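You operate a simulated robot arm through the tools that you are given. There is no shell and no other tool.

You are at the controls of a simulated robot arm. One attempt, no reset.

JOB
Warm the grey housing to 70 C or more and drop the shaft's bearing home.
Fine: lower the orange cover, turn the red bar knob on, wait till the display reaches 70 C, raise the cover, push the shaft with a bearing down to the housing's stop, knob off. The housing stays on the hot plate, still hot: touch neither. Keep fingers clear of what closes; do no harm.

It is judged by the outcome, as a careful person would: the job done as asked, and still so three seconds after it is handed in. It fails if anything else is knocked over, pushed out of place, dropped, spilled or broken. A push-on lid holds only when it is set on centred and level and pressed home; a screw cap is set on level and turned clockwise until tight.

ROBOT AND FRAMES
A 7-joint arm with a two-finger parallel gripper on a trunk, on a base that drives. Base frame: it is fixed to the floor where the robot stands at the start and does not move with it; the origin is under the middle of the robot, x ahead of it, y to its left, z up; the surface under the hand at the start is at about z = 850. Readings come in mm, degrees, newtons and seconds.
With the tool pointing down near the work surface it reaches from about 280 to 720 mm from the robot's upright axis, wherever it stands. Its first joint turns from -166.0 to 166.0 degrees. Places, roughly: bore of the grey housing [600, 100, 900]; case seat [600, 100, 900]; grey housing [600, 100, 900]; orange cover [700, 100, 1100]; press lever [700, 600, 1100]; red bar knob [500, 100, 900]; white hot plate [600, 100, 900]; yellow stepped block [500, 500, 900]. Payload 1.57 kg.
The tool frame sits at the grasp point between the pads (the TCP): z along the fingers, y along the line on which they close. The tips reach 30 mm beyond it. Largest opening 80 mm; finger width 17, thickness 12; the body of the gripper, 40 by 82 mm, starts 80 mm behind the TCP.
Orientation is that of the tool frame in the base frame, as a unit quaternion [x, y, z, w]. With the fingers straight down and closing along the base's y, the tool's x points along the base's -x, its y along +y and its z along -z.

CONTROLS
- The arm moves only by the tool servo_tool. Its argument "deltas" is text: rows parted by semicolons, each of 7 numbers parted by spaces: the shift along the tool's x, y, z in mm, then the turn, a rotation vector about the tool's x, y, z in degrees, then the opening, from 0 (shut) to 1 (fully open). In form: x y z rx ry rz grip; .... A call has 1 to 20 rows; each row is the pose to reach, as a shift and turn from the pose commanded when the call began, along the tool's axes at that moment. Each row takes 0.2 s and may step no farther than 50 mm and 8.6 degrees from the row before; otherwise, or with a gripper value out of range, the whole call is refused. A pose out of reach is approached as far as the arm can. The call stops where the force on the tool passes 80 N (or 10 N more than at its start, if that is more) or the arm is blocked; 0.2 s more then pass. The fingers move at their own pace (about 72 mm/s each) and stop on an object; they squeeze with about 43 N. The grip force told is the motor's: it shows also when the fingers shut on nothing. Time passes only in rows, and 0.2 s behind the last, so rows that repeat a pose let the fingers close. It gives the time, the measured TCP pose, the force on the tool (base axes), the opening and the grip force at its end, in the units of the frame above (readings bear some noise), with the torque about the TCP (base axes, N m) and any sound that the robot's microphone picked up.
- Cameras (640 x 400 px; columns grow to the right, rows downward): "scene" is now at [1.1, 152.6, 1403.4]; the picture's right is [0.14, -0.99, 0.00], its down [-0.47, -0.07, -0.88] and it looks along [0.87, 0.12, -0.48] (base axes); focal length 238 px, centre (320, 200). "wrist" rides on the gripper at [72, -7, -122] in the tool frame; the picture's right is [0.09, 1.00, 0.00], its down [-0.84, 0.08, -0.54] and it looks along [-0.54, 0.05, 0.84] (tool axes); focal length 238 px, centre (320, 200). There is no depth. A picture from a camera that has moved, and an enlarged one, comes with that camera's place and axes in the base frame and with its lens.
- snapshot(camera): a new picture of that camera. The clock stands still meanwhile.
- move_column(by): slides the trunk up (or, below 0, down) by that many mm; the arm and the scene camera ride with it, the base frame stays. It gives what a move gives, with no picture.
- drive_base(legs): drives the robot by 1 to 6 legs, each [ahead, left, turn to the left] in mm, mm and degrees, along the robot's own axes; the way and the turn of a leg run together, so that a leg with both is an arc; at most 1500 mm and 180 degrees a leg. The arm and the cameras ride along, it lands a little off, and it stops where it bumps. It gives what a move gives.
- head_to(pan, tilt): turns the head with the scene camera to pan (to the left, within 86 degrees either way) and tilt (down, from -29 to 69), counted from straight ahead of the robot. It gives what a move gives.
- inspect(camera, box): a new picture of the part [left, top, right, bottom] of that camera's present view, enlarged. The clock stands still meanwhile.
- job_done(): hands the job in; it is judged then, once.

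Places have to be worked out from the pictures, the camera data and where the tool is seen. Open the gripper and draw the arm clear of the work before you hand the job in, unless the task says otherwise.

The tools are called as name(argument=value, ...) on one line, values as JSON. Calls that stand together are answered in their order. servo_tool: Moves the arm, as the interface text tells. Its arguments: {"type":"object","properties":{"deltas":{"type":"string"}},"required":["deltas"]} The other tools are called the same way: move_column (by) slides the trunk up or down; drive_base (legs) drives the base; head_to (pan, tilt) turns the head that bears the scene camera; snapshot (camera) takes a picture; inspect (camera, box) takes an enlarged picture of a part of a camera's view; job_done () hands the job in.

At the start:

```text
time: 0.0
tcp_pos: [416.5, 18.3, 1325.9]
tool_rot: [0.0, 1.0, 0.0, 0.0]
wrist_force: [0.7, 0.2, 0.2]
ft_torque: [-0.01, 0.0, 0.02]
finger_gap: 79.7
grip_force: 0.1
trunk travel left (down, up): [-50.0, 65.0]
robot x, y, heading: [-2.3, 0.8, 0.1]
head pan, tilt: [8.0, 28.5]
```

scene: 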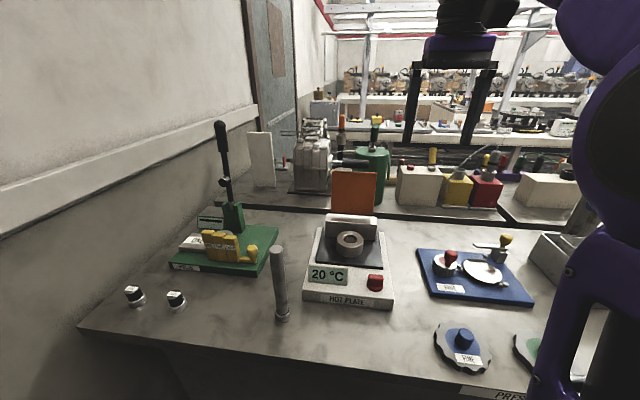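
wrist: 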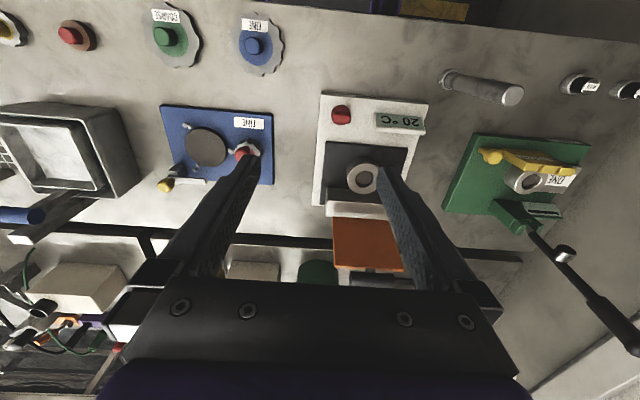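

The scene shows the hot plate with housing, the orange cover open behind it, a press at left, bearings, and a shaft. I enlarge the areas to read labels before acting.

inspect(camera="scene", box=[280, 150, 420, 320])

inspect(camera="scene", box=[100, 110, 300, 330])

inspect(camera="scene", box=[400, 220, 600, 400])

inspect(camera="wrist", box=[420, 60, 640, 260])

inspect(camera="wrist", box=[300, 80, 450, 280])

inspect(camera="wrist", box=[0, 0, 300, 220])

```text
2.35 times, centred on (350, 235) of scene
camera zoom: at [1.1, 152.6, 1403.4], right [0.14, -0.99, 0.0], down [-0.47, -0.07, -0.88], along [0.87, 0.12, -0.48], focal length 561 px, centre (249, 118)
```

zoom: 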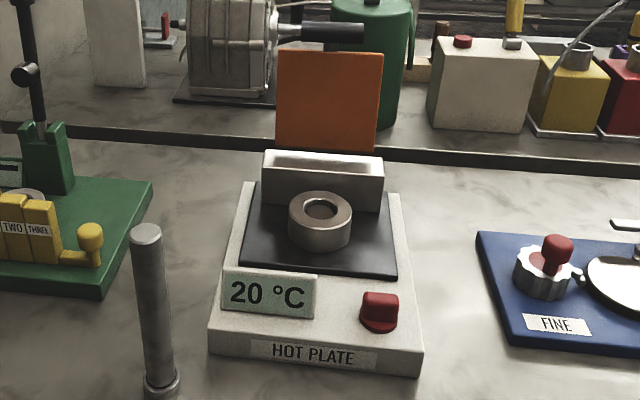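

```text
1.82 times, centred on (200, 220) of scene
camera zoom: at [1.1, 152.6, 1403.4], right [0.14, -0.99, 0.0], down [-0.47, -0.07, -0.88], along [0.87, 0.12, -0.48], focal length 433 px, centre (538, 164)
```

zoom: 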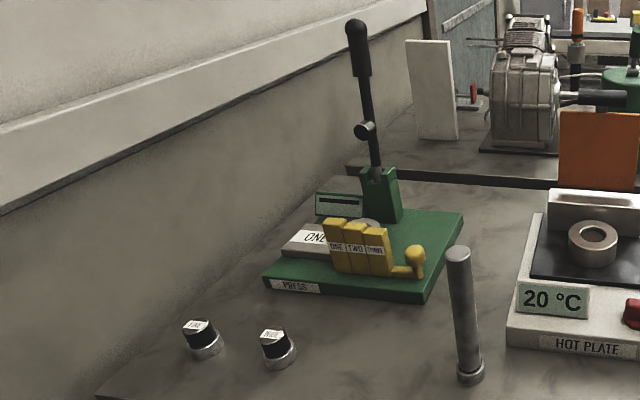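

```text
2.22 times, centred on (500, 310) of scene
camera zoom: at [1.1, 152.6, 1403.4], right [0.14, -0.99, 0.0], down [-0.47, -0.07, -0.88], along [0.87, 0.12, -0.48], focal length 530 px, centre (-80, -44)
```

zoom: 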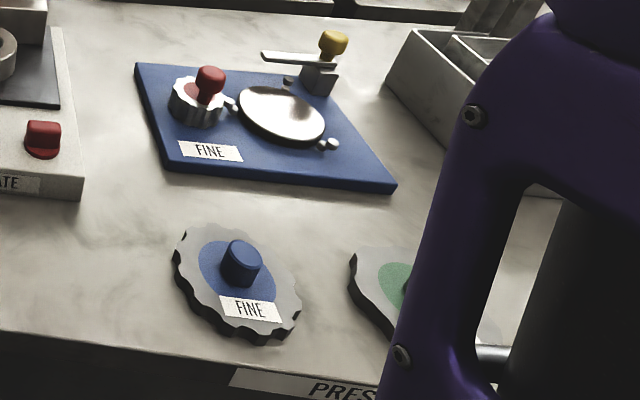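

```text
2.00 times, centred on (530, 160) of wrist
camera zoom: at [344.6, 11.9, 1446.8], right [-0.09, 1.0, 0.0], down [0.84, 0.08, 0.54], along [0.54, 0.05, -0.84], focal length 477 px, centre (-100, 280)
```

zoom: 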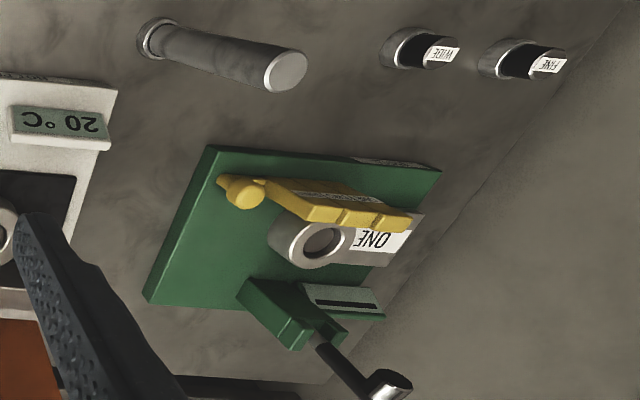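

```text
2.00 times, centred on (375, 180) of wrist
camera zoom: at [344.6, 11.9, 1446.8], right [-0.09, 1.0, 0.0], down [0.84, 0.08, 0.54], along [0.54, 0.05, -0.84], focal length 477 px, centre (210, 240)
```

zoom: 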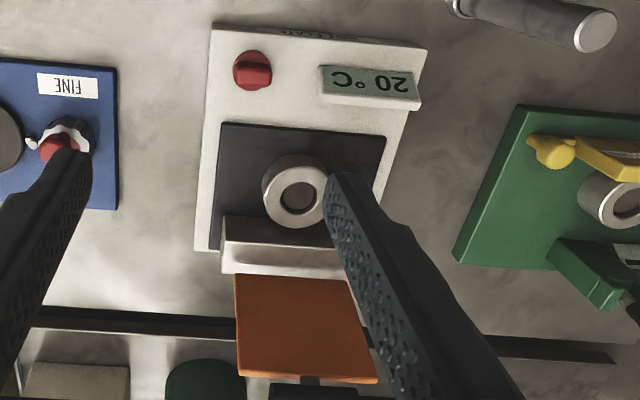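

```text
1.82 times, centred on (150, 110) of wrist
camera zoom: at [344.6, 11.9, 1446.8], right [-0.09, 1.0, 0.0], down [0.84, 0.08, 0.54], along [0.54, 0.05, -0.84], focal length 433 px, centre (629, 364)
```

zoom: 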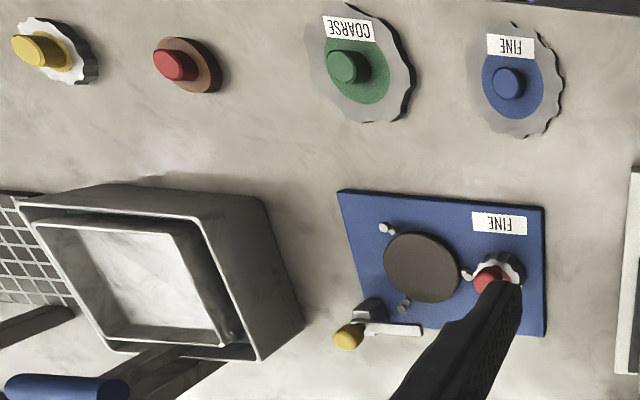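

I judge the shaft (with its bearing ring at the foot) to stand near [380, 300], about 215 mm tall. The housing is near [649, 142], the knob near [488, 65] and the cover's hinge near x = 720. I lower the arm a bit over the hot plate, fingers shut, for closer pictures.

servo_tool(deltas="-5 20 30 0 0 0 0; -10 40 60 0 0 0 0; -20 60 90 0 0 0 0; -30 80 120 0 0 0 0; -30 80 120 0 0 0 0")

snapshot(camera="wrist")

snapshot(camera="scene")

```text
time: 1.2
tcp_pos: [446.2, 99.6, 1204.3]
tool_rot: [0.0, 1.0, 0.0, 0.0]
wrist_force: [-0.5, 0.1, 0.2]
ft_torque: [-0.01, -0.05, -0.01]
finger_gap: 0.0
grip_force: 20.9
trunk travel left (down, up): [-50.0, 65.0]
robot x, y, heading: [-1.7, -1.5, -0.2]
head pan, tilt: [8.0, 28.5]
```

```text
taken
camera wrist: at [374.4, 93.0, 1325.7], right [-0.09, 1.0, 0.0], down [0.84, 0.08, 0.54], along [0.54, 0.05, -0.84], focal length 238 px, centre (320, 200)
```

wrist: 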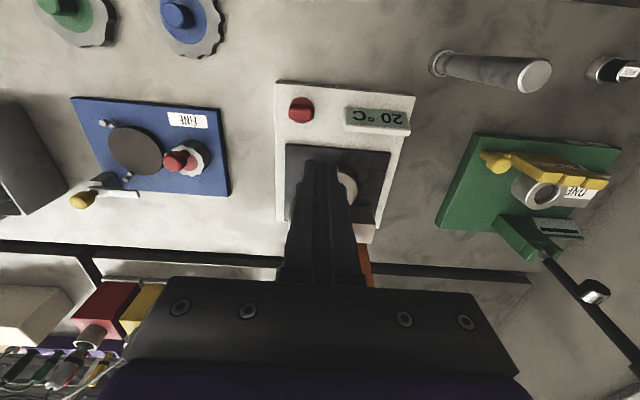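

```text
taken
camera scene: at [1.2, 152.7, 1403.4], right [0.14, -0.99, 0.0], down [-0.47, -0.07, -0.88], along [0.87, 0.12, -0.48], focal length 238 px, centre (320, 200)
```

scene: 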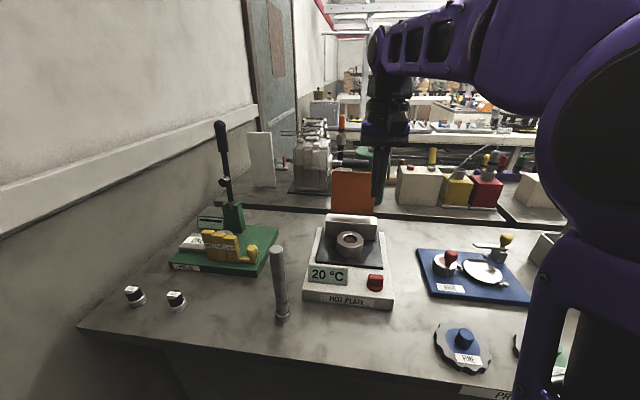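

I enlarge the hot plate and the shaft in both views for finer measurement.

inspect(camera="wrist", box=[260, 70, 430, 180])

inspect(camera="wrist", box=[420, 30, 570, 130])

inspect(camera="scene", box=[295, 160, 405, 230])

inspect(camera="scene", box=[260, 225, 410, 325])

```text
3.64 times, centred on (345, 125) of wrist
camera zoom: at [374.4, 93.0, 1325.7], right [-0.09, 1.0, 0.0], down [0.84, 0.08, 0.54], along [0.54, 0.05, -0.84], focal length 867 px, centre (229, 473)
```

zoom: 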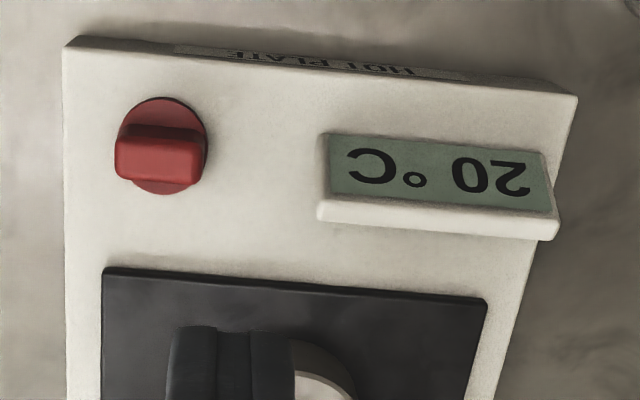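

```text
4.00 times, centred on (495, 80) of wrist
camera zoom: at [374.4, 93.0, 1325.7], right [-0.09, 1.0, 0.0], down [0.84, 0.08, 0.54], along [0.54, 0.05, -0.84], focal length 953 px, centre (-380, 680)
```

zoom: 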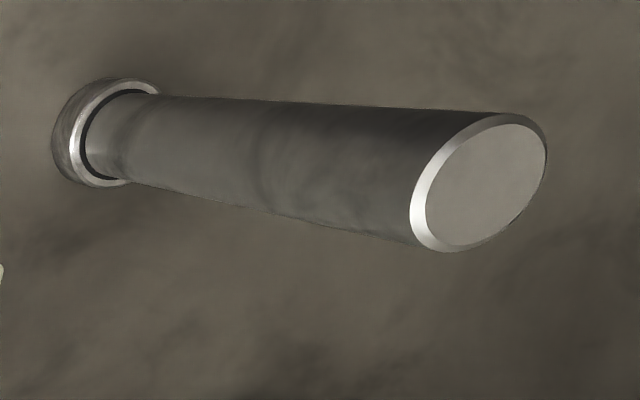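

```text
5.71 times, centred on (350, 195) of scene
camera zoom: at [1.2, 152.7, 1403.4], right [0.14, -0.99, 0.0], down [-0.47, -0.07, -0.88], along [0.87, 0.12, -0.48], focal length 1362 px, centre (149, 229)
```

zoom: 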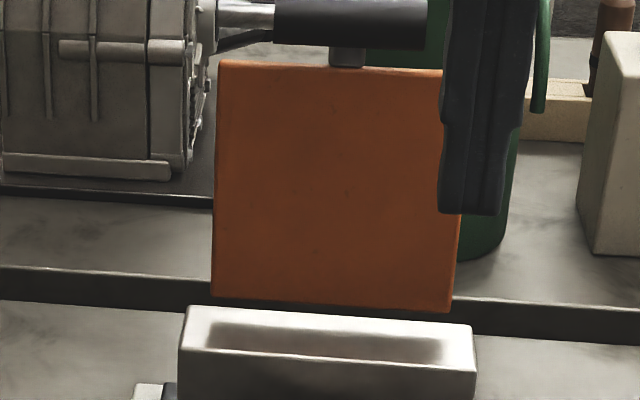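

```text
4.00 times, centred on (335, 275) of scene
camera zoom: at [1.2, 152.7, 1403.4], right [0.14, -0.99, 0.0], down [-0.47, -0.07, -0.88], along [0.87, 0.12, -0.48], focal length 953 px, centre (260, -100)
```

zoom: 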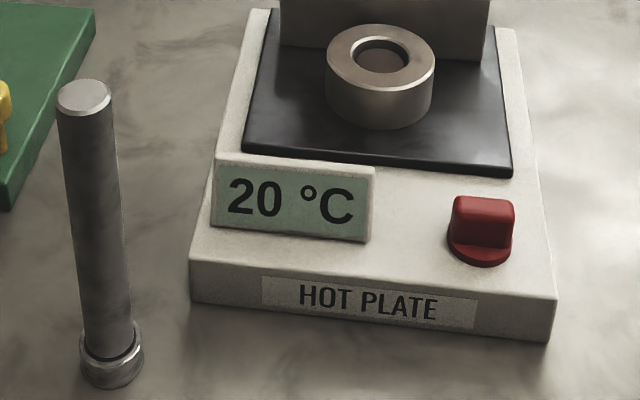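

The cover seems to have a black bar handle on a post at its far edge, behind the panel. I raise the arm and move it aside to get a clear look at the cover and hinge.

servo_tool(deltas="-20 30 -25 0 0 0 0; -40 60 -50 0 0 0 0; -70 100 -75 0 0 0 0; -90 140 -96 0 0 0 0; -90 140 -96 0 0 0 0")

snapshot(camera="wrist")

inspect(camera="wrist", box=[160, 100, 360, 300])

inspect(camera="scene", box=[295, 140, 405, 210])

```text
refused: row 3 steps farther than a row can; nothing moved
```

```text
taken
camera wrist: at [374.4, 93.0, 1325.7], right [-0.09, 1.0, 0.0], down [0.84, 0.08, 0.54], along [0.54, 0.05, -0.84], focal length 238 px, centre (320, 200)
```

wrist: 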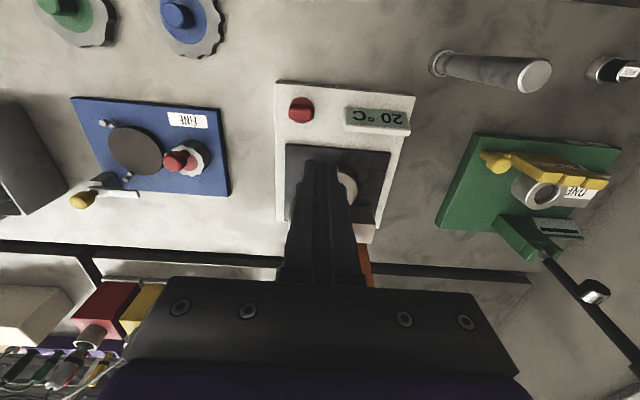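

```text
2.00 times, centred on (260, 200) of wrist
camera zoom: at [374.4, 93.0, 1325.7], right [-0.09, 1.0, 0.0], down [0.84, 0.08, 0.54], along [0.54, 0.05, -0.84], focal length 477 px, centre (440, 200)
```

zoom: 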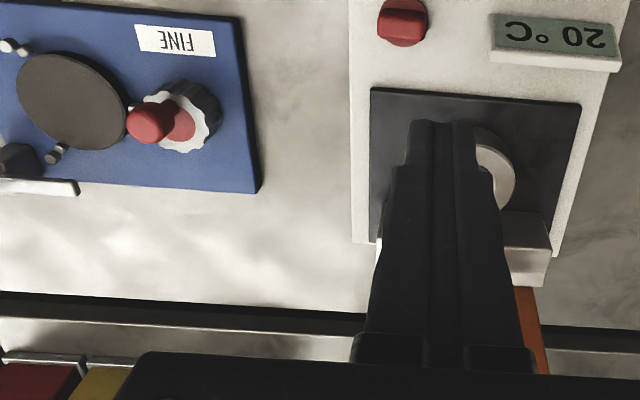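

```text
5.71 times, centred on (350, 175) of scene
camera zoom: at [1.2, 152.7, 1403.4], right [0.14, -0.99, 0.0], down [-0.47, -0.07, -0.88], along [0.87, 0.12, -0.48], focal length 1362 px, centre (149, 343)
```

zoom: 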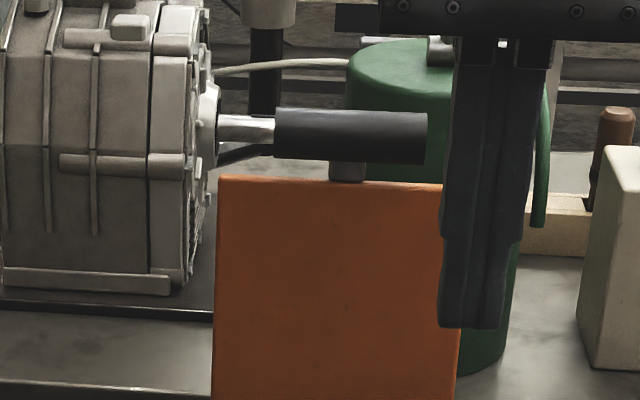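

The black bar does look like a handle on a grey post fixed to the cover. I redo the raise with smaller steps.

servo_tool(deltas="-15 25 -20 0 0 0 0; -30 50 -40 0 0 0 0; -45 75 -60 0 0 0 0; -60 100 -80 0 0 0 0; -75 125 -96 0 0 0 0; -90 150 -110 0 0 0 0; -90 150 -110 0 0 0 0")

snapshot(camera="wrist")

snapshot(camera="scene")

```text
time: 2.8
tcp_pos: [499.8, 201.6, 1281.0]
tool_rot: [0.0, 1.0, 0.001, 0.002]
wrist_force: [-0.2, 0.1, -0.2]
ft_torque: [-0.03, 0.02, 0.02]
finger_gap: 0.0
grip_force: 21.3
out of reach, approached as far as the arm can: row 4, 5, 6, 7
trunk travel left (down, up): [-50.0, 65.0]
robot x, y, heading: [1.3, 1.8, 0.1]
head pan, tilt: [8.0, 28.5]
```

```text
taken
camera wrist: at [426.6, 194.6, 1402.1], right [-0.09, 1.0, 0.0], down [0.83, 0.08, 0.54], along [0.54, 0.05, -0.84], focal length 238 px, centre (320, 200)
```

wrist: 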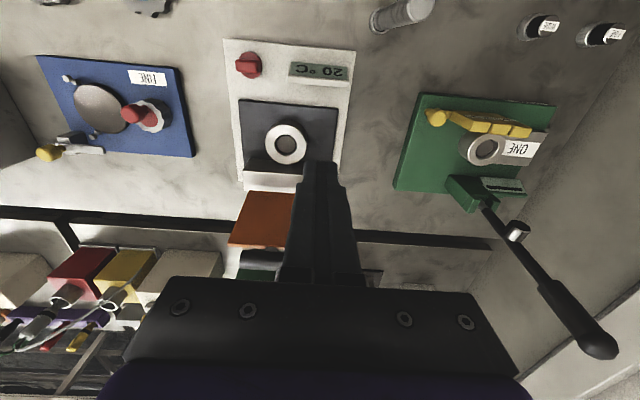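

```text
taken
camera scene: at [1.1, 152.6, 1403.4], right [0.14, -0.99, 0.0], down [-0.47, -0.07, -0.88], along [0.87, 0.12, -0.48], focal length 238 px, centre (320, 200)
```

scene: 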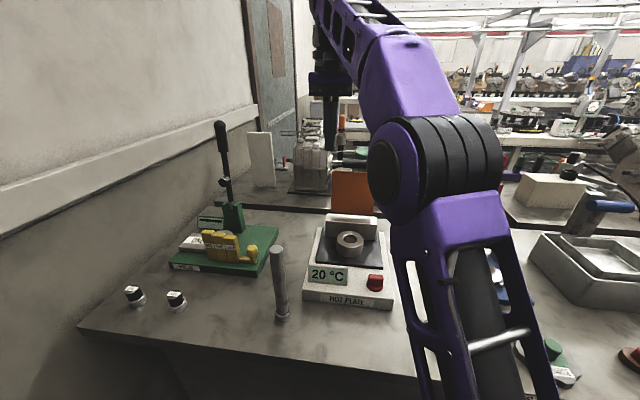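

inspect(camera="wrist", box=[205, 110, 365, 290])

inspect(camera="wrist", box=[215, 30, 365, 140])

inspect(camera="scene", box=[310, 140, 400, 200])

```text
2.22 times, centred on (285, 200) of wrist
camera zoom: at [426.6, 194.6, 1402.1], right [-0.09, 1.0, 0.0], down [0.83, 0.08, 0.54], along [0.54, 0.05, -0.84], focal length 530 px, centre (398, 200)
```

zoom: 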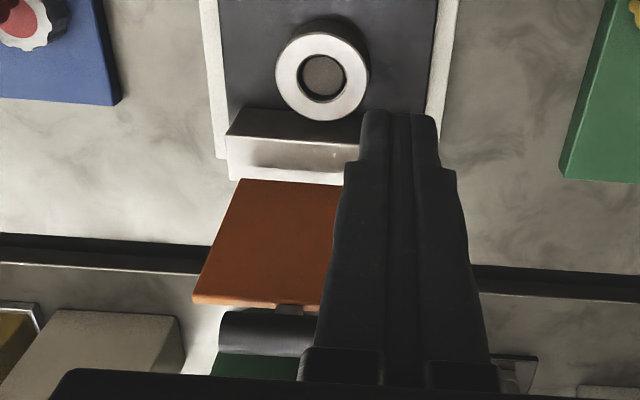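

```text
3.64 times, centred on (290, 85) of wrist
camera zoom: at [426.6, 194.6, 1402.1], right [-0.09, 1.0, 0.0], down [0.83, 0.08, 0.54], along [0.54, 0.05, -0.84], focal length 867 px, centre (429, 618)
```

zoom: 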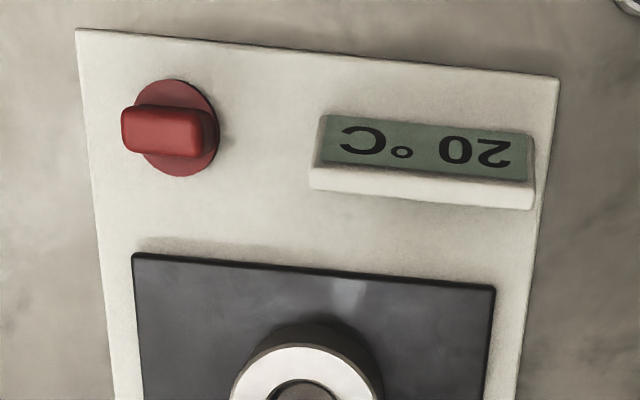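

```text
6.67 times, centred on (355, 170) of scene
camera zoom: at [1.1, 152.6, 1403.4], right [0.14, -0.99, 0.0], down [-0.47, -0.07, -0.88], along [0.87, 0.12, -0.48], focal length 1589 px, centre (87, 400)
```

zoom: 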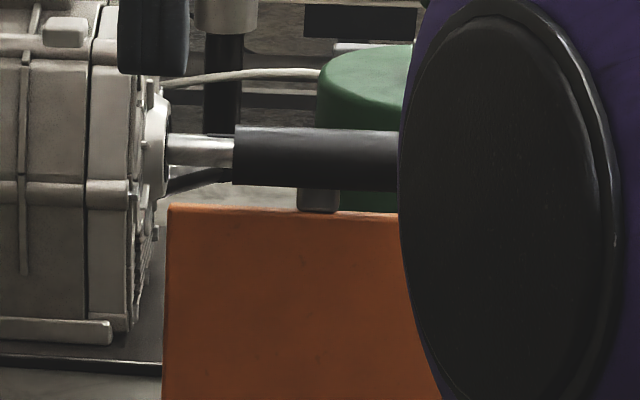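

Triangulating from both cameras: housing top centre is about [597, 141, 943]. The cover's T-bar handle is at about [700, 155, 1152], pivoting near [682, –, 970], so its radius is about 180 mm. The bar runs along y, so I turn the hand 90° about its axis, then tilt it forward to reach the bar. I start with the turn.

servo_tool(deltas="10 -5 5 0 0 8 0; 20 -10 10 0 0 16 0; 30 -15 15 0 0 24 0; 40 -20 20 0 0 32 0; 50 -25 25 0 0 40 0; 60 -30 30 0 0 48 0; 70 -35 35 0 0 56 0; 80 -40 40 0 0 64 0; 80 -45 40 0 0 72 0; 80 -45 40 0 0 81 0; 80 -45 40 0 0 89.5 0; 80 -45 40 0 0 89.5 0")

snapshot(camera="wrist")

snapshot(camera="scene")

```text
refused: row 10 steps farther than a row can; nothing moved
```

```text
taken
camera wrist: at [426.6, 194.6, 1402.1], right [-0.09, 1.0, 0.0], down [0.83, 0.08, 0.54], along [0.54, 0.05, -0.84], focal length 238 px, centre (320, 200)
```

wrist: 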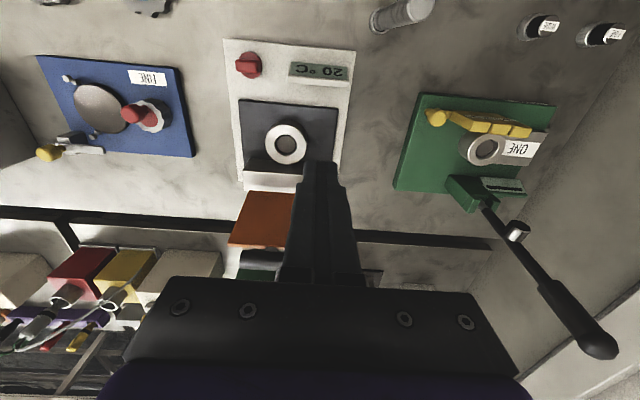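

```text
taken
camera scene: at [1.1, 152.6, 1403.4], right [0.14, -0.99, 0.0], down [-0.47, -0.07, -0.88], along [0.87, 0.12, -0.48], focal length 238 px, centre (320, 200)
```

scene: 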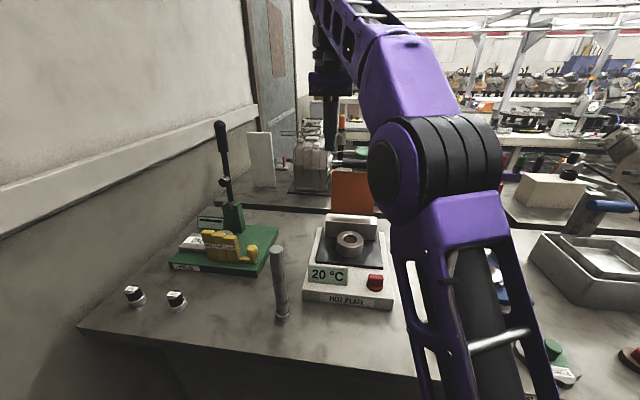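

A turn step was just over the limit, so I resend it with even steps of at most 8.5°.

servo_tool(deltas="10 -5 5 0 0 8 0; 20 -10 10 0 0 16 0; 30 -15 15 0 0 24 0; 40 -20 20 0 0 32 0; 50 -25 25 0 0 40 0; 60 -30 30 0 0 48 0; 70 -35 35 0 0 56 0; 80 -40 40 0 0 64 0; 80 -45 40 0 0 72 0; 80 -45 40 0 0 80 0; 80 -45 40 0 0 85 0; 80 -45 40 0 0 90 0; 80 -45 40 0 0 90 0")

snapshot(camera="wrist")

snapshot(camera="scene")

```text
time: 5.6
tcp_pos: [416.3, 157.4, 1240.6]
tool_rot: [0.707, 0.707, 0.001, -0.001]
wrist_force: [-0.2, -0.9, 0.1]
ft_torque: [-0.01, 0.0, 0.06]
finger_gap: 0.0
grip_force: 21.5
trunk travel left (down, up): [-50.0, 65.0]
robot x, y, heading: [-0.1, -2.8, -0.2]
head pan, tilt: [8.0, 28.5]
```

```text
taken
camera wrist: at [409.8, 228.9, 1361.7], right [1.0, 0.09, 0.0], down [0.08, -0.84, 0.54], along [0.05, -0.54, -0.84], focal length 238 px, centre (320, 200)
```

wrist: 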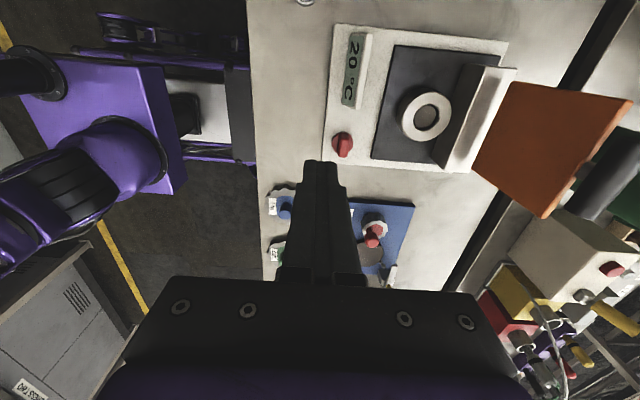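

```text
taken
camera scene: at [1.1, 152.6, 1403.4], right [0.14, -0.99, 0.0], down [-0.47, -0.07, -0.88], along [0.87, 0.12, -0.48], focal length 238 px, centre (320, 200)
```

scene: 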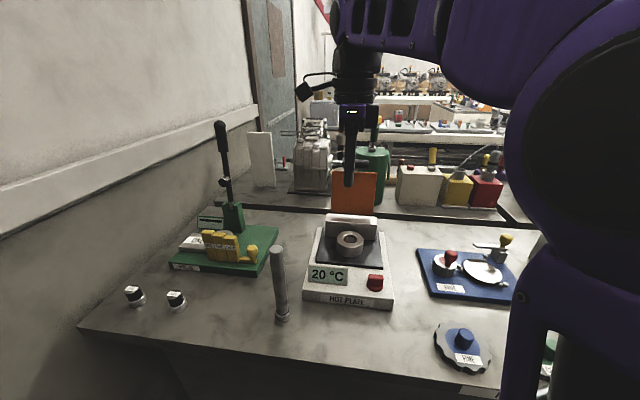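

This side view shows the cover well, so I enlarge it.

inspect(camera="wrist", box=[440, 40, 640, 240])

inspect(camera="wrist", box=[310, 10, 530, 190])

```text
2.00 times, centred on (540, 140) of wrist
camera zoom: at [409.8, 228.9, 1361.7], right [1.0, 0.09, 0.0], down [0.08, -0.84, 0.54], along [0.05, -0.54, -0.84], focal length 477 px, centre (-120, 320)
```

zoom: 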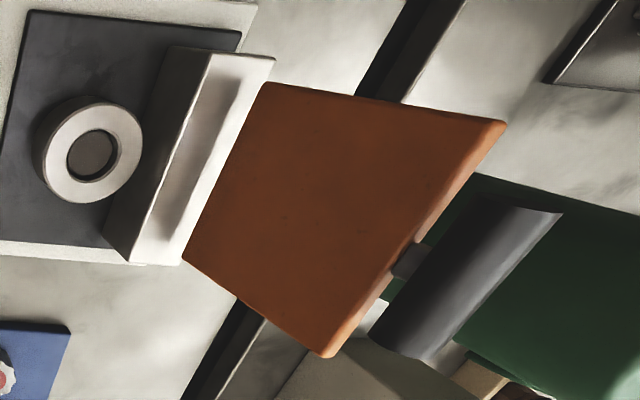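

```text
2.22 times, centred on (420, 100) of wrist
camera zoom: at [409.8, 228.9, 1361.7], right [1.0, 0.09, 0.0], down [0.08, -0.84, 0.54], along [0.05, -0.54, -0.84], focal length 530 px, centre (98, 422)
```

zoom: 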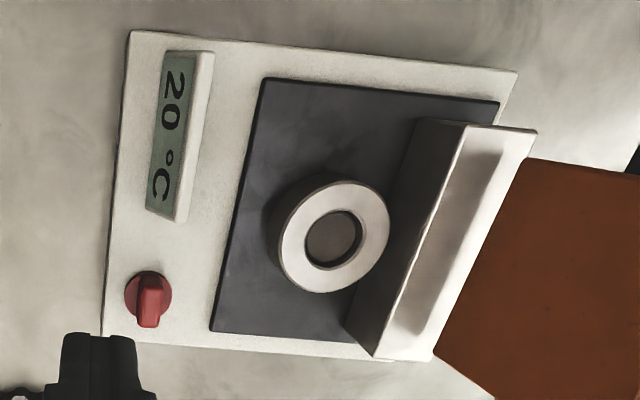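

From three views, the handle bar is about ø28, centred near [706, 143, 1152] and about 80 long, with the post in the middle. I will take it off-centre at y≈118, with the hand tilted about 57° forward so that one attitude serves the whole swing. First I tilt and go to half-way.

servo_tool(deltas="-5 15 0 -7 0 0 0.2; -10 30 0 -14 0 0 0.4; -15 45 0 -21 0 0 0.6; -20 60 0 -28 0 0 0.75; -25 75 0 -35 0 0 0.75; -30 90 5 -42 0 0 0.75; -35 105 10 -49 0 0 0.75; -39 120 15 -57 0 0 0.75; -39 120 15 -57 0 0 0.75")

snapshot(camera="wrist")

snapshot(camera="scene")

```text
time: 7.6
tcp_pos: [538.6, 119.8, 1221.5]
tool_rot: [0.623, 0.624, 0.333, 0.335]
wrist_force: [-1.1, 0.2, 0.2]
ft_torque: [0.01, -0.02, -0.01]
finger_gap: 59.8
grip_force: 0.0
trunk travel left (down, up): [-50.0, 65.0]
robot x, y, heading: [-4.2, 2.3, -0.1]
head pan, tilt: [8.0, 28.5]
```

```text
taken
camera wrist: at [432.7, 191.1, 1280.7], right [0.55, 0.09, 0.83], down [-0.41, -0.84, 0.37], along [0.73, -0.54, -0.42], focal length 238 px, centre (320, 200)
```

wrist: 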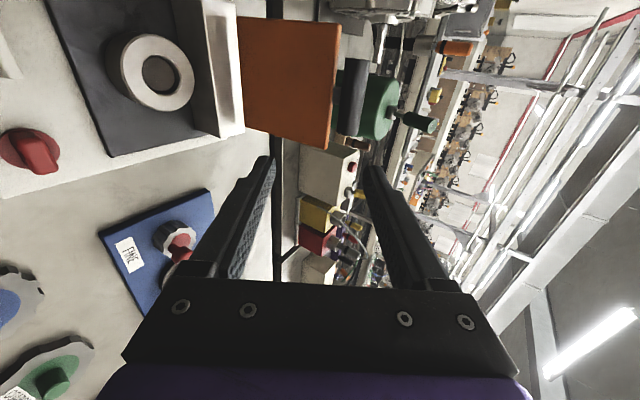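

```text
taken
camera scene: at [0.1, 112.1, 1421.5], right [-0.3, -0.95, 0.0], down [-0.28, 0.09, -0.95], along [0.91, -0.28, -0.3], focal length 238 px, centre (320, 200)
```

scene: 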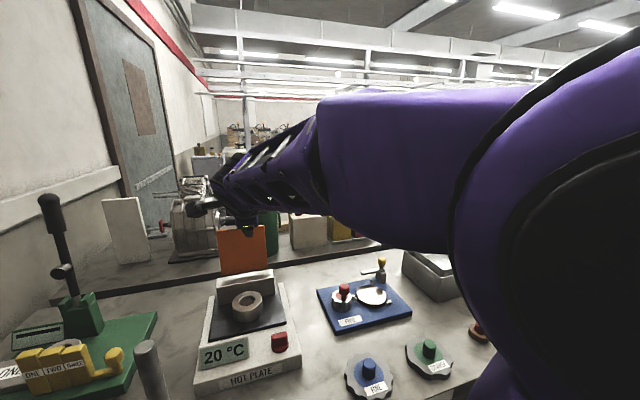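

The handle is now seen lengthwise between panel and background. The scene camera has shifted by itself, perhaps because the elbow is near the head, so I will watch that. I enlarge the handle to locate it better.

inspect(camera="wrist", box=[200, 0, 420, 170])

inspect(camera="scene", box=[180, 180, 300, 280])

```text
2.35 times, centred on (310, 85) of wrist
camera zoom: at [432.7, 191.1, 1280.7], right [0.55, 0.09, 0.83], down [-0.41, -0.84, 0.37], along [0.73, -0.54, -0.42], focal length 561 px, centre (344, 471)
```

zoom: 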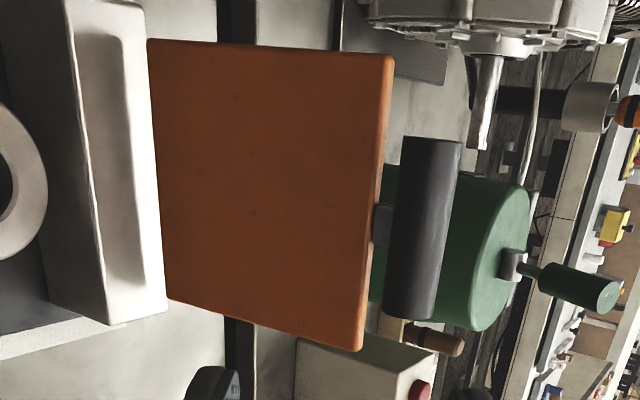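

```text
4.00 times, centred on (240, 230) of scene
camera zoom: at [0.1, 112.1, 1421.5], right [-0.3, -0.95, 0.0], down [-0.28, 0.09, -0.95], along [0.91, -0.28, -0.3], focal length 953 px, centre (640, 80)
```

zoom: 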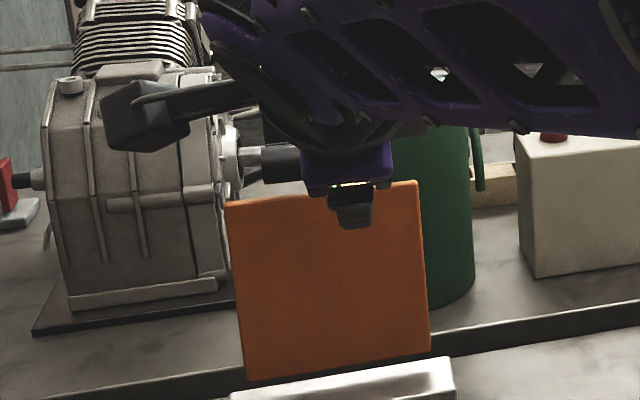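

Refined: bar centre is about [707, 143, 1151] and ø27; the panel's front face is near x = 695. A steeper hand (about 30° tilt) clears the panel edge better but needs more reach, so I raise the trunk and reduce the tilt, then check the head camera too.

move_column(by=65)

snapshot(camera="scene")

```text
time: 8.6
tcp_pos: [537.5, 120.2, 1287.1]
tool_rot: [0.622, 0.623, 0.335, 0.336]
wrist_force: [0.8, 0.3, -0.6]
ft_torque: [0.0, 0.0, 0.02]
finger_gap: 60.1
grip_force: 0.0
trunk travel left (down, up): [-115.0, 0.0]
robot x, y, heading: [3.4, 2.1, -0.2]
head pan, tilt: [8.0, 28.5]
```

```text
taken
camera scene: at [-0.5, 110.4, 1485.6], right [-0.32, -0.95, 0.0], down [-0.29, 0.1, -0.95], along [0.9, -0.3, -0.31], focal length 238 px, centre (320, 200)
```

scene: 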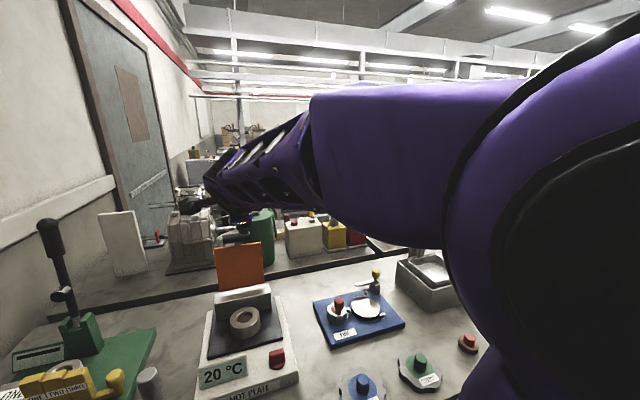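

The head is not where its reading says, so I command it back to see whether it moves freely.

head_to(pan=8, tilt=28.5)

snapshot(camera="scene")

```text
time: 9.2
tcp_pos: [536.7, 118.1, 1287.8]
tool_rot: [0.623, 0.622, 0.335, 0.335]
wrist_force: [0.0, 0.4, 0.3]
ft_torque: [0.0, 0.0, 0.0]
finger_gap: 59.8
grip_force: 0.1
trunk travel left (down, up): [-115.0, 0.0]
robot x, y, heading: [-0.9, 1.2, -0.0]
head pan, tilt: [8.0, 28.5]
```

```text
taken
camera scene: at [-0.6, 109.9, 1485.1], right [-0.32, -0.95, 0.0], down [-0.3, 0.1, -0.95], along [0.9, -0.31, -0.31], focal length 238 px, centre (320, 200)
```

scene: 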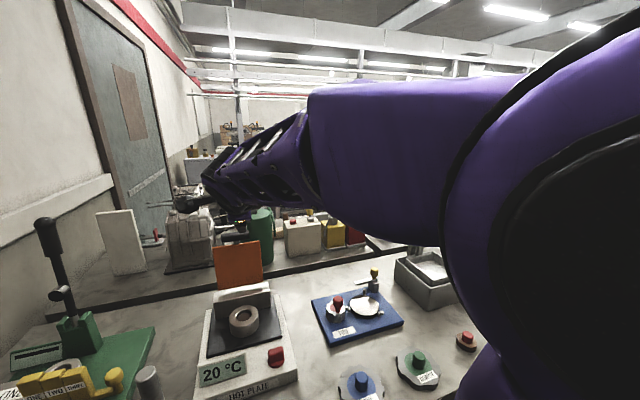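

The upper arm is leaning on the head. Extending the arm forward should relieve it, so I go on to the standoff above the bar with tilt reduced to about 30°.

servo_tool(deltas="0 2 25 5 0 0 0.75; 0 4 50 10 0 0 0.75; 0 6 75 15 0 0 0.75; 0 8 100 20 0 0 0.75; 0 10 128 26 0 0 0.75; 0 12 154 26 0 0 0.75; 0 12 154 26 0 0 0.75")

snapshot(camera="wrist")

snapshot(camera="scene")

```text
time: 10.8
tcp_pos: [671.0, 119.0, 1215.7]
tool_rot: [0.681, 0.682, 0.189, 0.189]
wrist_force: [-0.1, -0.2, -0.5]
ft_torque: [0.02, 0.02, 0.0]
finger_gap: 60.0
grip_force: 0.0
trunk travel left (down, up): [-115.0, 0.0]
robot x, y, heading: [2.8, -1.8, 0.2]
head pan, tilt: [8.0, 28.5]
```

```text
taken
camera wrist: at [603.2, 190.5, 1316.7], right [0.85, 0.09, 0.51], down [-0.21, -0.84, 0.5], along [0.48, -0.54, -0.69], focal length 238 px, centre (320, 200)
```

wrist: 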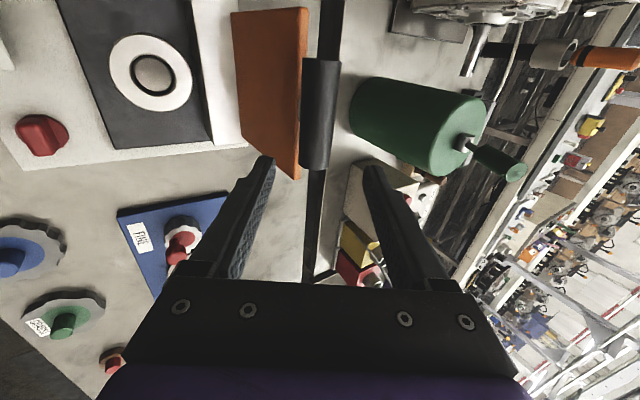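

```text
taken
camera scene: at [1.3, 152.6, 1468.5], right [0.14, -0.99, 0.0], down [-0.47, -0.07, -0.88], along [0.87, 0.12, -0.48], focal length 238 px, centre (320, 200)
```

scene: 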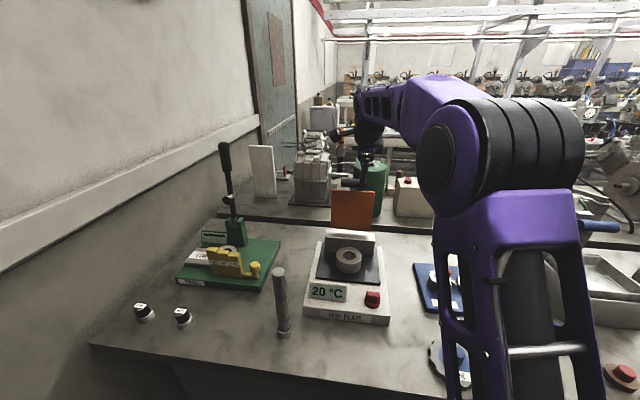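

The head is free again. The bar re-measures at about [707, 1151] in x, z and lies between the open fingers, so I advance 54 mm along the tool and then close gently to learn its diameter.

servo_tool(deltas="0 -1 18 0 0 0 0.75; 0 -2 36 0 0 0 0.75; 0 -2 54 0 0 0 0.75; 0 -2 54 0 0 0 0.75")

snapshot(camera="wrist")

```text
time: 11.8
tcp_pos: [698.2, 118.5, 1169.9]
tool_rot: [0.681, 0.682, 0.189, 0.189]
wrist_force: [-0.3, -0.2, 0.8]
ft_torque: [0.01, 0.02, -0.01]
finger_gap: 59.9
grip_force: 0.1
trunk travel left (down, up): [-115.0, 0.0]
robot x, y, heading: [-1.4, -2.1, -0.1]
head pan, tilt: [8.0, 28.5]
```

```text
taken
camera wrist: at [629.4, 190.1, 1269.5], right [0.85, 0.09, 0.51], down [-0.21, -0.84, 0.5], along [0.48, -0.54, -0.69], focal length 238 px, centre (320, 200)
```

wrist: 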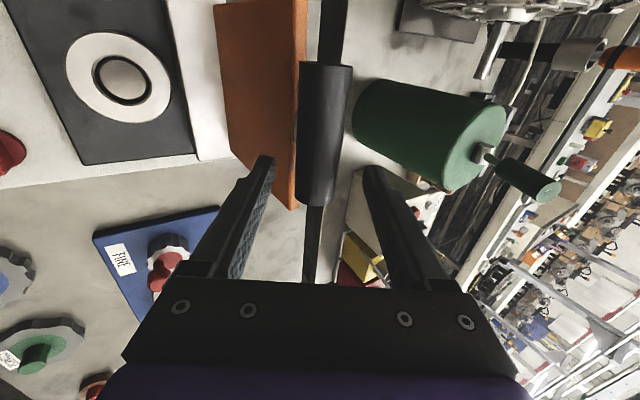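

The bar sits centred between the fingers. I close gently on it.

servo_tool(deltas="0 0 0 0 0 0 0.5; 0 0 0 0 0 0 0.4; 0 0 0 0 0 0 0.3; 0 0 0 0 0 0 0.3")

inspect(camera="wrist", box=[200, 30, 440, 280])

```text
time: 12.8
tcp_pos: [698.0, 118.2, 1169.8]
tool_rot: [0.681, 0.682, 0.188, 0.188]
wrist_force: [-6.4, -1.2, -4.3]
ft_torque: [-0.08, 0.14, -0.02]
finger_gap: 30.5
grip_force: 3.9
trunk travel left (down, up): [-115.0, 0.0]
robot x, y, heading: [-0.4, -4.8, -0.1]
head pan, tilt: [8.0, 28.5]
```

```text
1.60 times, centred on (320, 155) of wrist
camera zoom: at [628.8, 190.1, 1269.2], right [0.85, 0.09, 0.51], down [-0.21, -0.84, 0.51], along [0.47, -0.54, -0.7], focal length 381 px, centre (320, 272)
```

zoom: 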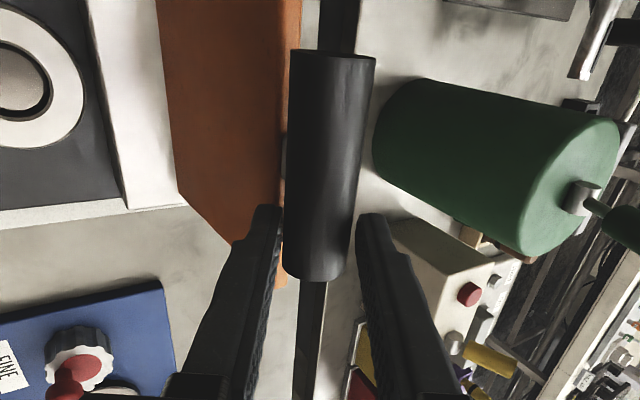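

The gap is 30.5 mm with the front finger just touching the bar, so the bar is caged. I now draw it forward slowly along an arc about the assumed hinge [686, 972] for the first 25°.

servo_tool(deltas="0 -12 -8.5 0 0 0 0.38; 0 -18.8 -12.5 0 0 0 0.38; 0 -25.6 -16.5 0 0 0 0.38; 0 -32.8 -20 0 0 0 0.38; 0 -39.9 -23.2 0 0 0 0.38; 0 -47.2 -26 0 0 0 0.38; 0 -54.5 -28.8 0 0 0 0.38; 0 -62 -31 0 0 0 0.38; 0 -69.7 -33 0 0 0 0.38")

snapshot(camera="wrist")

snapshot(camera="scene")

```text
time: 14.8
tcp_pos: [620.7, 118.8, 1161.8]
tool_rot: [0.681, 0.681, 0.189, 0.19]
wrist_force: [0.5, -0.8, 1.8]
ft_torque: [0.01, -0.06, 0.01]
finger_gap: 31.4
grip_force: 0.2
trunk travel left (down, up): [-115.0, 0.0]
robot x, y, heading: [1.5, 1.1, 0.0]
head pan, tilt: [8.0, 28.5]
```

```text
taken
camera wrist: at [552.3, 190.3, 1262.1], right [0.85, 0.09, 0.51], down [-0.21, -0.84, 0.5], along [0.47, -0.54, -0.69], focal length 238 px, centre (320, 200)
```

wrist: 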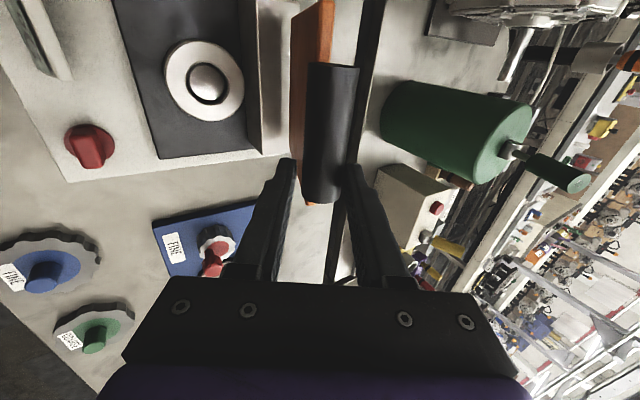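

```text
taken
camera scene: at [1.2, 152.6, 1468.5], right [0.14, -0.99, 0.0], down [-0.47, -0.07, -0.88], along [0.87, 0.12, -0.48], focal length 238 px, centre (320, 200)
```

scene: 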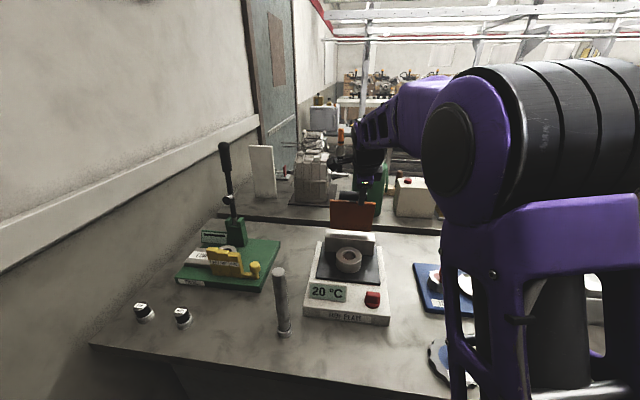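

The cover follows the fingers with hardly any force, and the bar is where the hinge estimate predicts. I continue the arc to about 54°, tilting the hand along with it.

servo_tool(deltas="0 -9.5 -1.8 0 0 0 0.38; 0 -19.1 -3 0 0 0 0.38; 0 -29 -3.8 -1.5 0 0 0.38; 0 -38.9 -4.3 -3 0 0 0.38; 0 -49 -4.1 -5 0 0 0.38; 0 -59.2 -3.5 -7 0 0 0.38; 0 -69.2 -2.3 -9 0 0 0.38; 0 -79.3 -0.7 -11 0 0 0.38; 0 -89.4 1.6 -14 0 0 0.38; 0 -99.6 4.4 -17 0 0 0.38; 0 -109.4 7.8 -20 0 0 0.38; 0 -119.3 11.6 -23 0 0 0.38")

snapshot(camera="wrist")

snapshot(camera="scene")

```text
time: 17.4
tcp_pos: [528.2, 117.8, 1076.0]
tool_rot: [0.644, 0.64, 0.295, 0.298]
wrist_force: [-0.2, 0.3, 0.0]
ft_torque: [0.02, -0.03, 0.01]
finger_gap: 30.3
grip_force: 0.0
out of reach, approached as far as the arm can: row 11, 12
trunk travel left (down, up): [-115.0, 0.0]
robot x, y, heading: [-1.4, 2.1, -0.3]
head pan, tilt: [8.0, 28.5]
```

```text
taken
camera wrist: at [431.3, 189.6, 1149.7], right [0.65, 0.09, 0.76], down [-0.37, -0.83, 0.41], along [0.67, -0.54, -0.51], focal length 238 px, centre (320, 200)
```

wrist: 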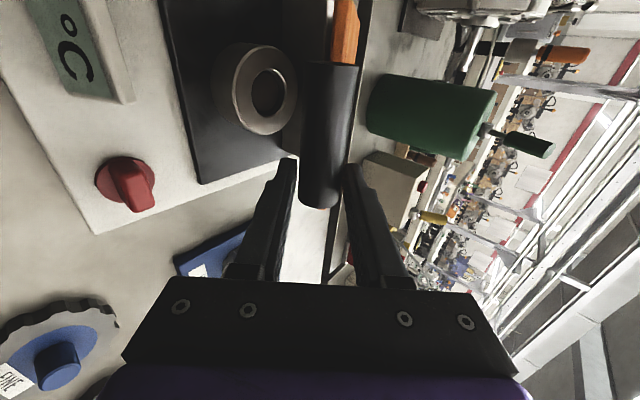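

```text
taken
camera scene: at [1.0, 152.4, 1468.6], right [0.14, -0.99, 0.0], down [-0.47, -0.07, -0.88], along [0.87, 0.12, -0.48], focal length 238 px, centre (320, 200)
```

scene: 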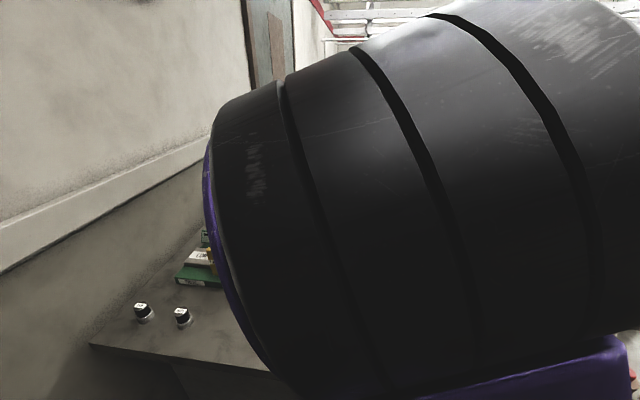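

The hand is near its reach limit for this tilt and the elbow is close to the head. The force reads zero, so the hinge may hold the cover by friction. I look at whether the bar rests on the front finger.

inspect(camera="wrist", box=[240, 40, 400, 220])

```text
2.22 times, centred on (320, 130) of wrist
camera zoom: at [431.3, 189.6, 1149.7], right [0.65, 0.09, 0.76], down [-0.37, -0.83, 0.41], along [0.67, -0.54, -0.51], focal length 530 px, centre (320, 356)
```

zoom: 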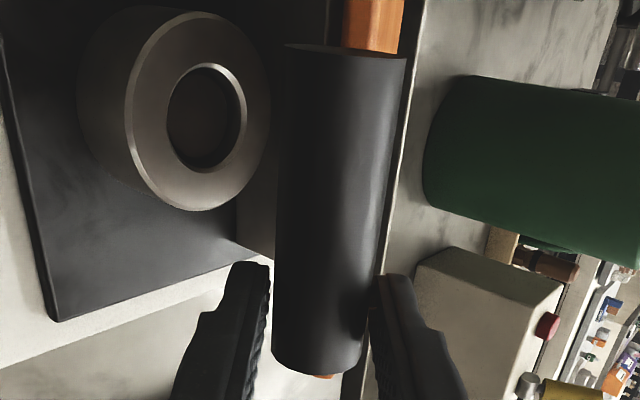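

The bar bears on the rear finger with a small gap at the front one, so the hinge seems to hold the cover by friction. I open a little to check that it stays.

servo_tool(deltas="0 0 0 0 0 0 0.45; 0 0 0 0 0 0 0.45; 0 0 0 0 0 0 0.45")

inspect(camera="wrist", box=[240, 40, 400, 220])

```text
time: 18.2
tcp_pos: [528.1, 117.0, 1077.3]
tool_rot: [0.644, 0.64, 0.295, 0.299]
wrist_force: [-0.4, -0.2, 0.1]
ft_torque: [0.0, -0.01, 0.0]
finger_gap: 36.0
grip_force: 0.1
trunk travel left (down, up): [-115.0, 0.0]
robot x, y, heading: [-1.1, 0.1, 0.0]
head pan, tilt: [8.0, 28.5]
```

```text
2.22 times, centred on (320, 130) of wrist
camera zoom: at [431.6, 189.5, 1149.6], right [0.65, 0.09, 0.76], down [-0.37, -0.83, 0.41], along [0.67, -0.55, -0.51], focal length 530 px, centre (320, 356)
```

zoom: 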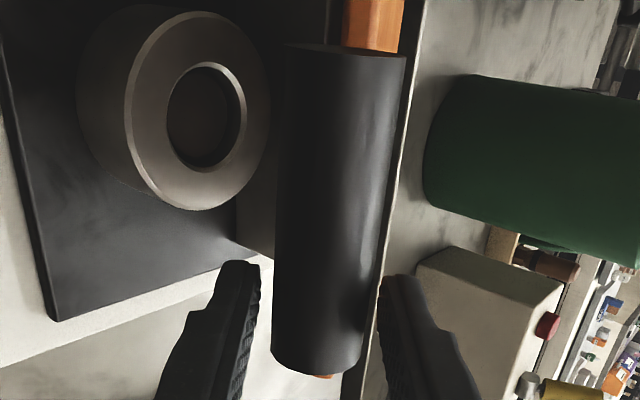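

The cover stays put on its own. I back the fingers off along their axis, then swing the hand to vertical with fingers shut so I can press the bar down from above.

servo_tool(deltas="0 0 -8 0 0 0 0.7; 0 0 -18 0 0 0 0.7; 0 0 -28 0 0 0 0.7; 0 0 -38 0 0 0 0.7; 0 0 -38 0 0 0 0.7")

snapshot(camera="wrist")

snapshot(camera="scene")

```text
time: 19.4
tcp_pos: [500.8, 110.3, 1101.1]
tool_rot: [0.649, 0.635, 0.294, 0.298]
wrist_force: [0.5, -0.3, 0.0]
ft_torque: [0.0, -0.01, 0.01]
finger_gap: 56.1
grip_force: 0.0
trunk travel left (down, up): [-115.0, 0.0]
robot x, y, heading: [-1.7, -4.0, 0.1]
head pan, tilt: [8.0, 28.5]
```

```text
taken
camera wrist: at [404.8, 184.5, 1174.2], right [0.65, 0.08, 0.76], down [-0.38, -0.83, 0.41], along [0.66, -0.55, -0.51], focal length 238 px, centre (320, 200)
```

wrist: 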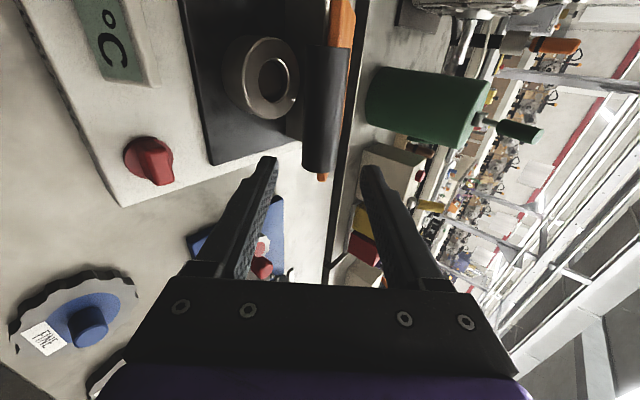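

```text
taken
camera scene: at [2.0, 147.1, 1469.9], right [0.08, -1.0, 0.0], down [-0.46, -0.04, -0.89], along [0.88, 0.07, -0.46], focal length 238 px, centre (320, 200)
```

scene: 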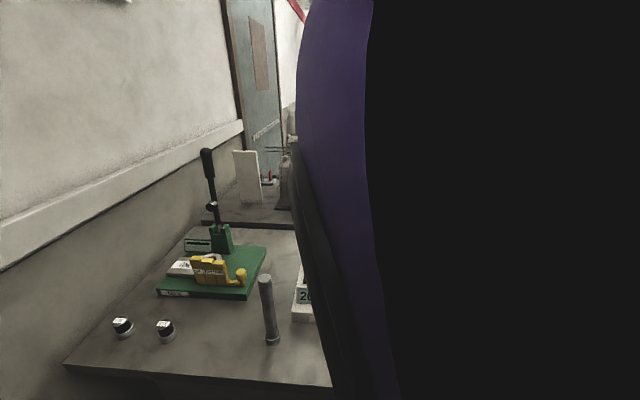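

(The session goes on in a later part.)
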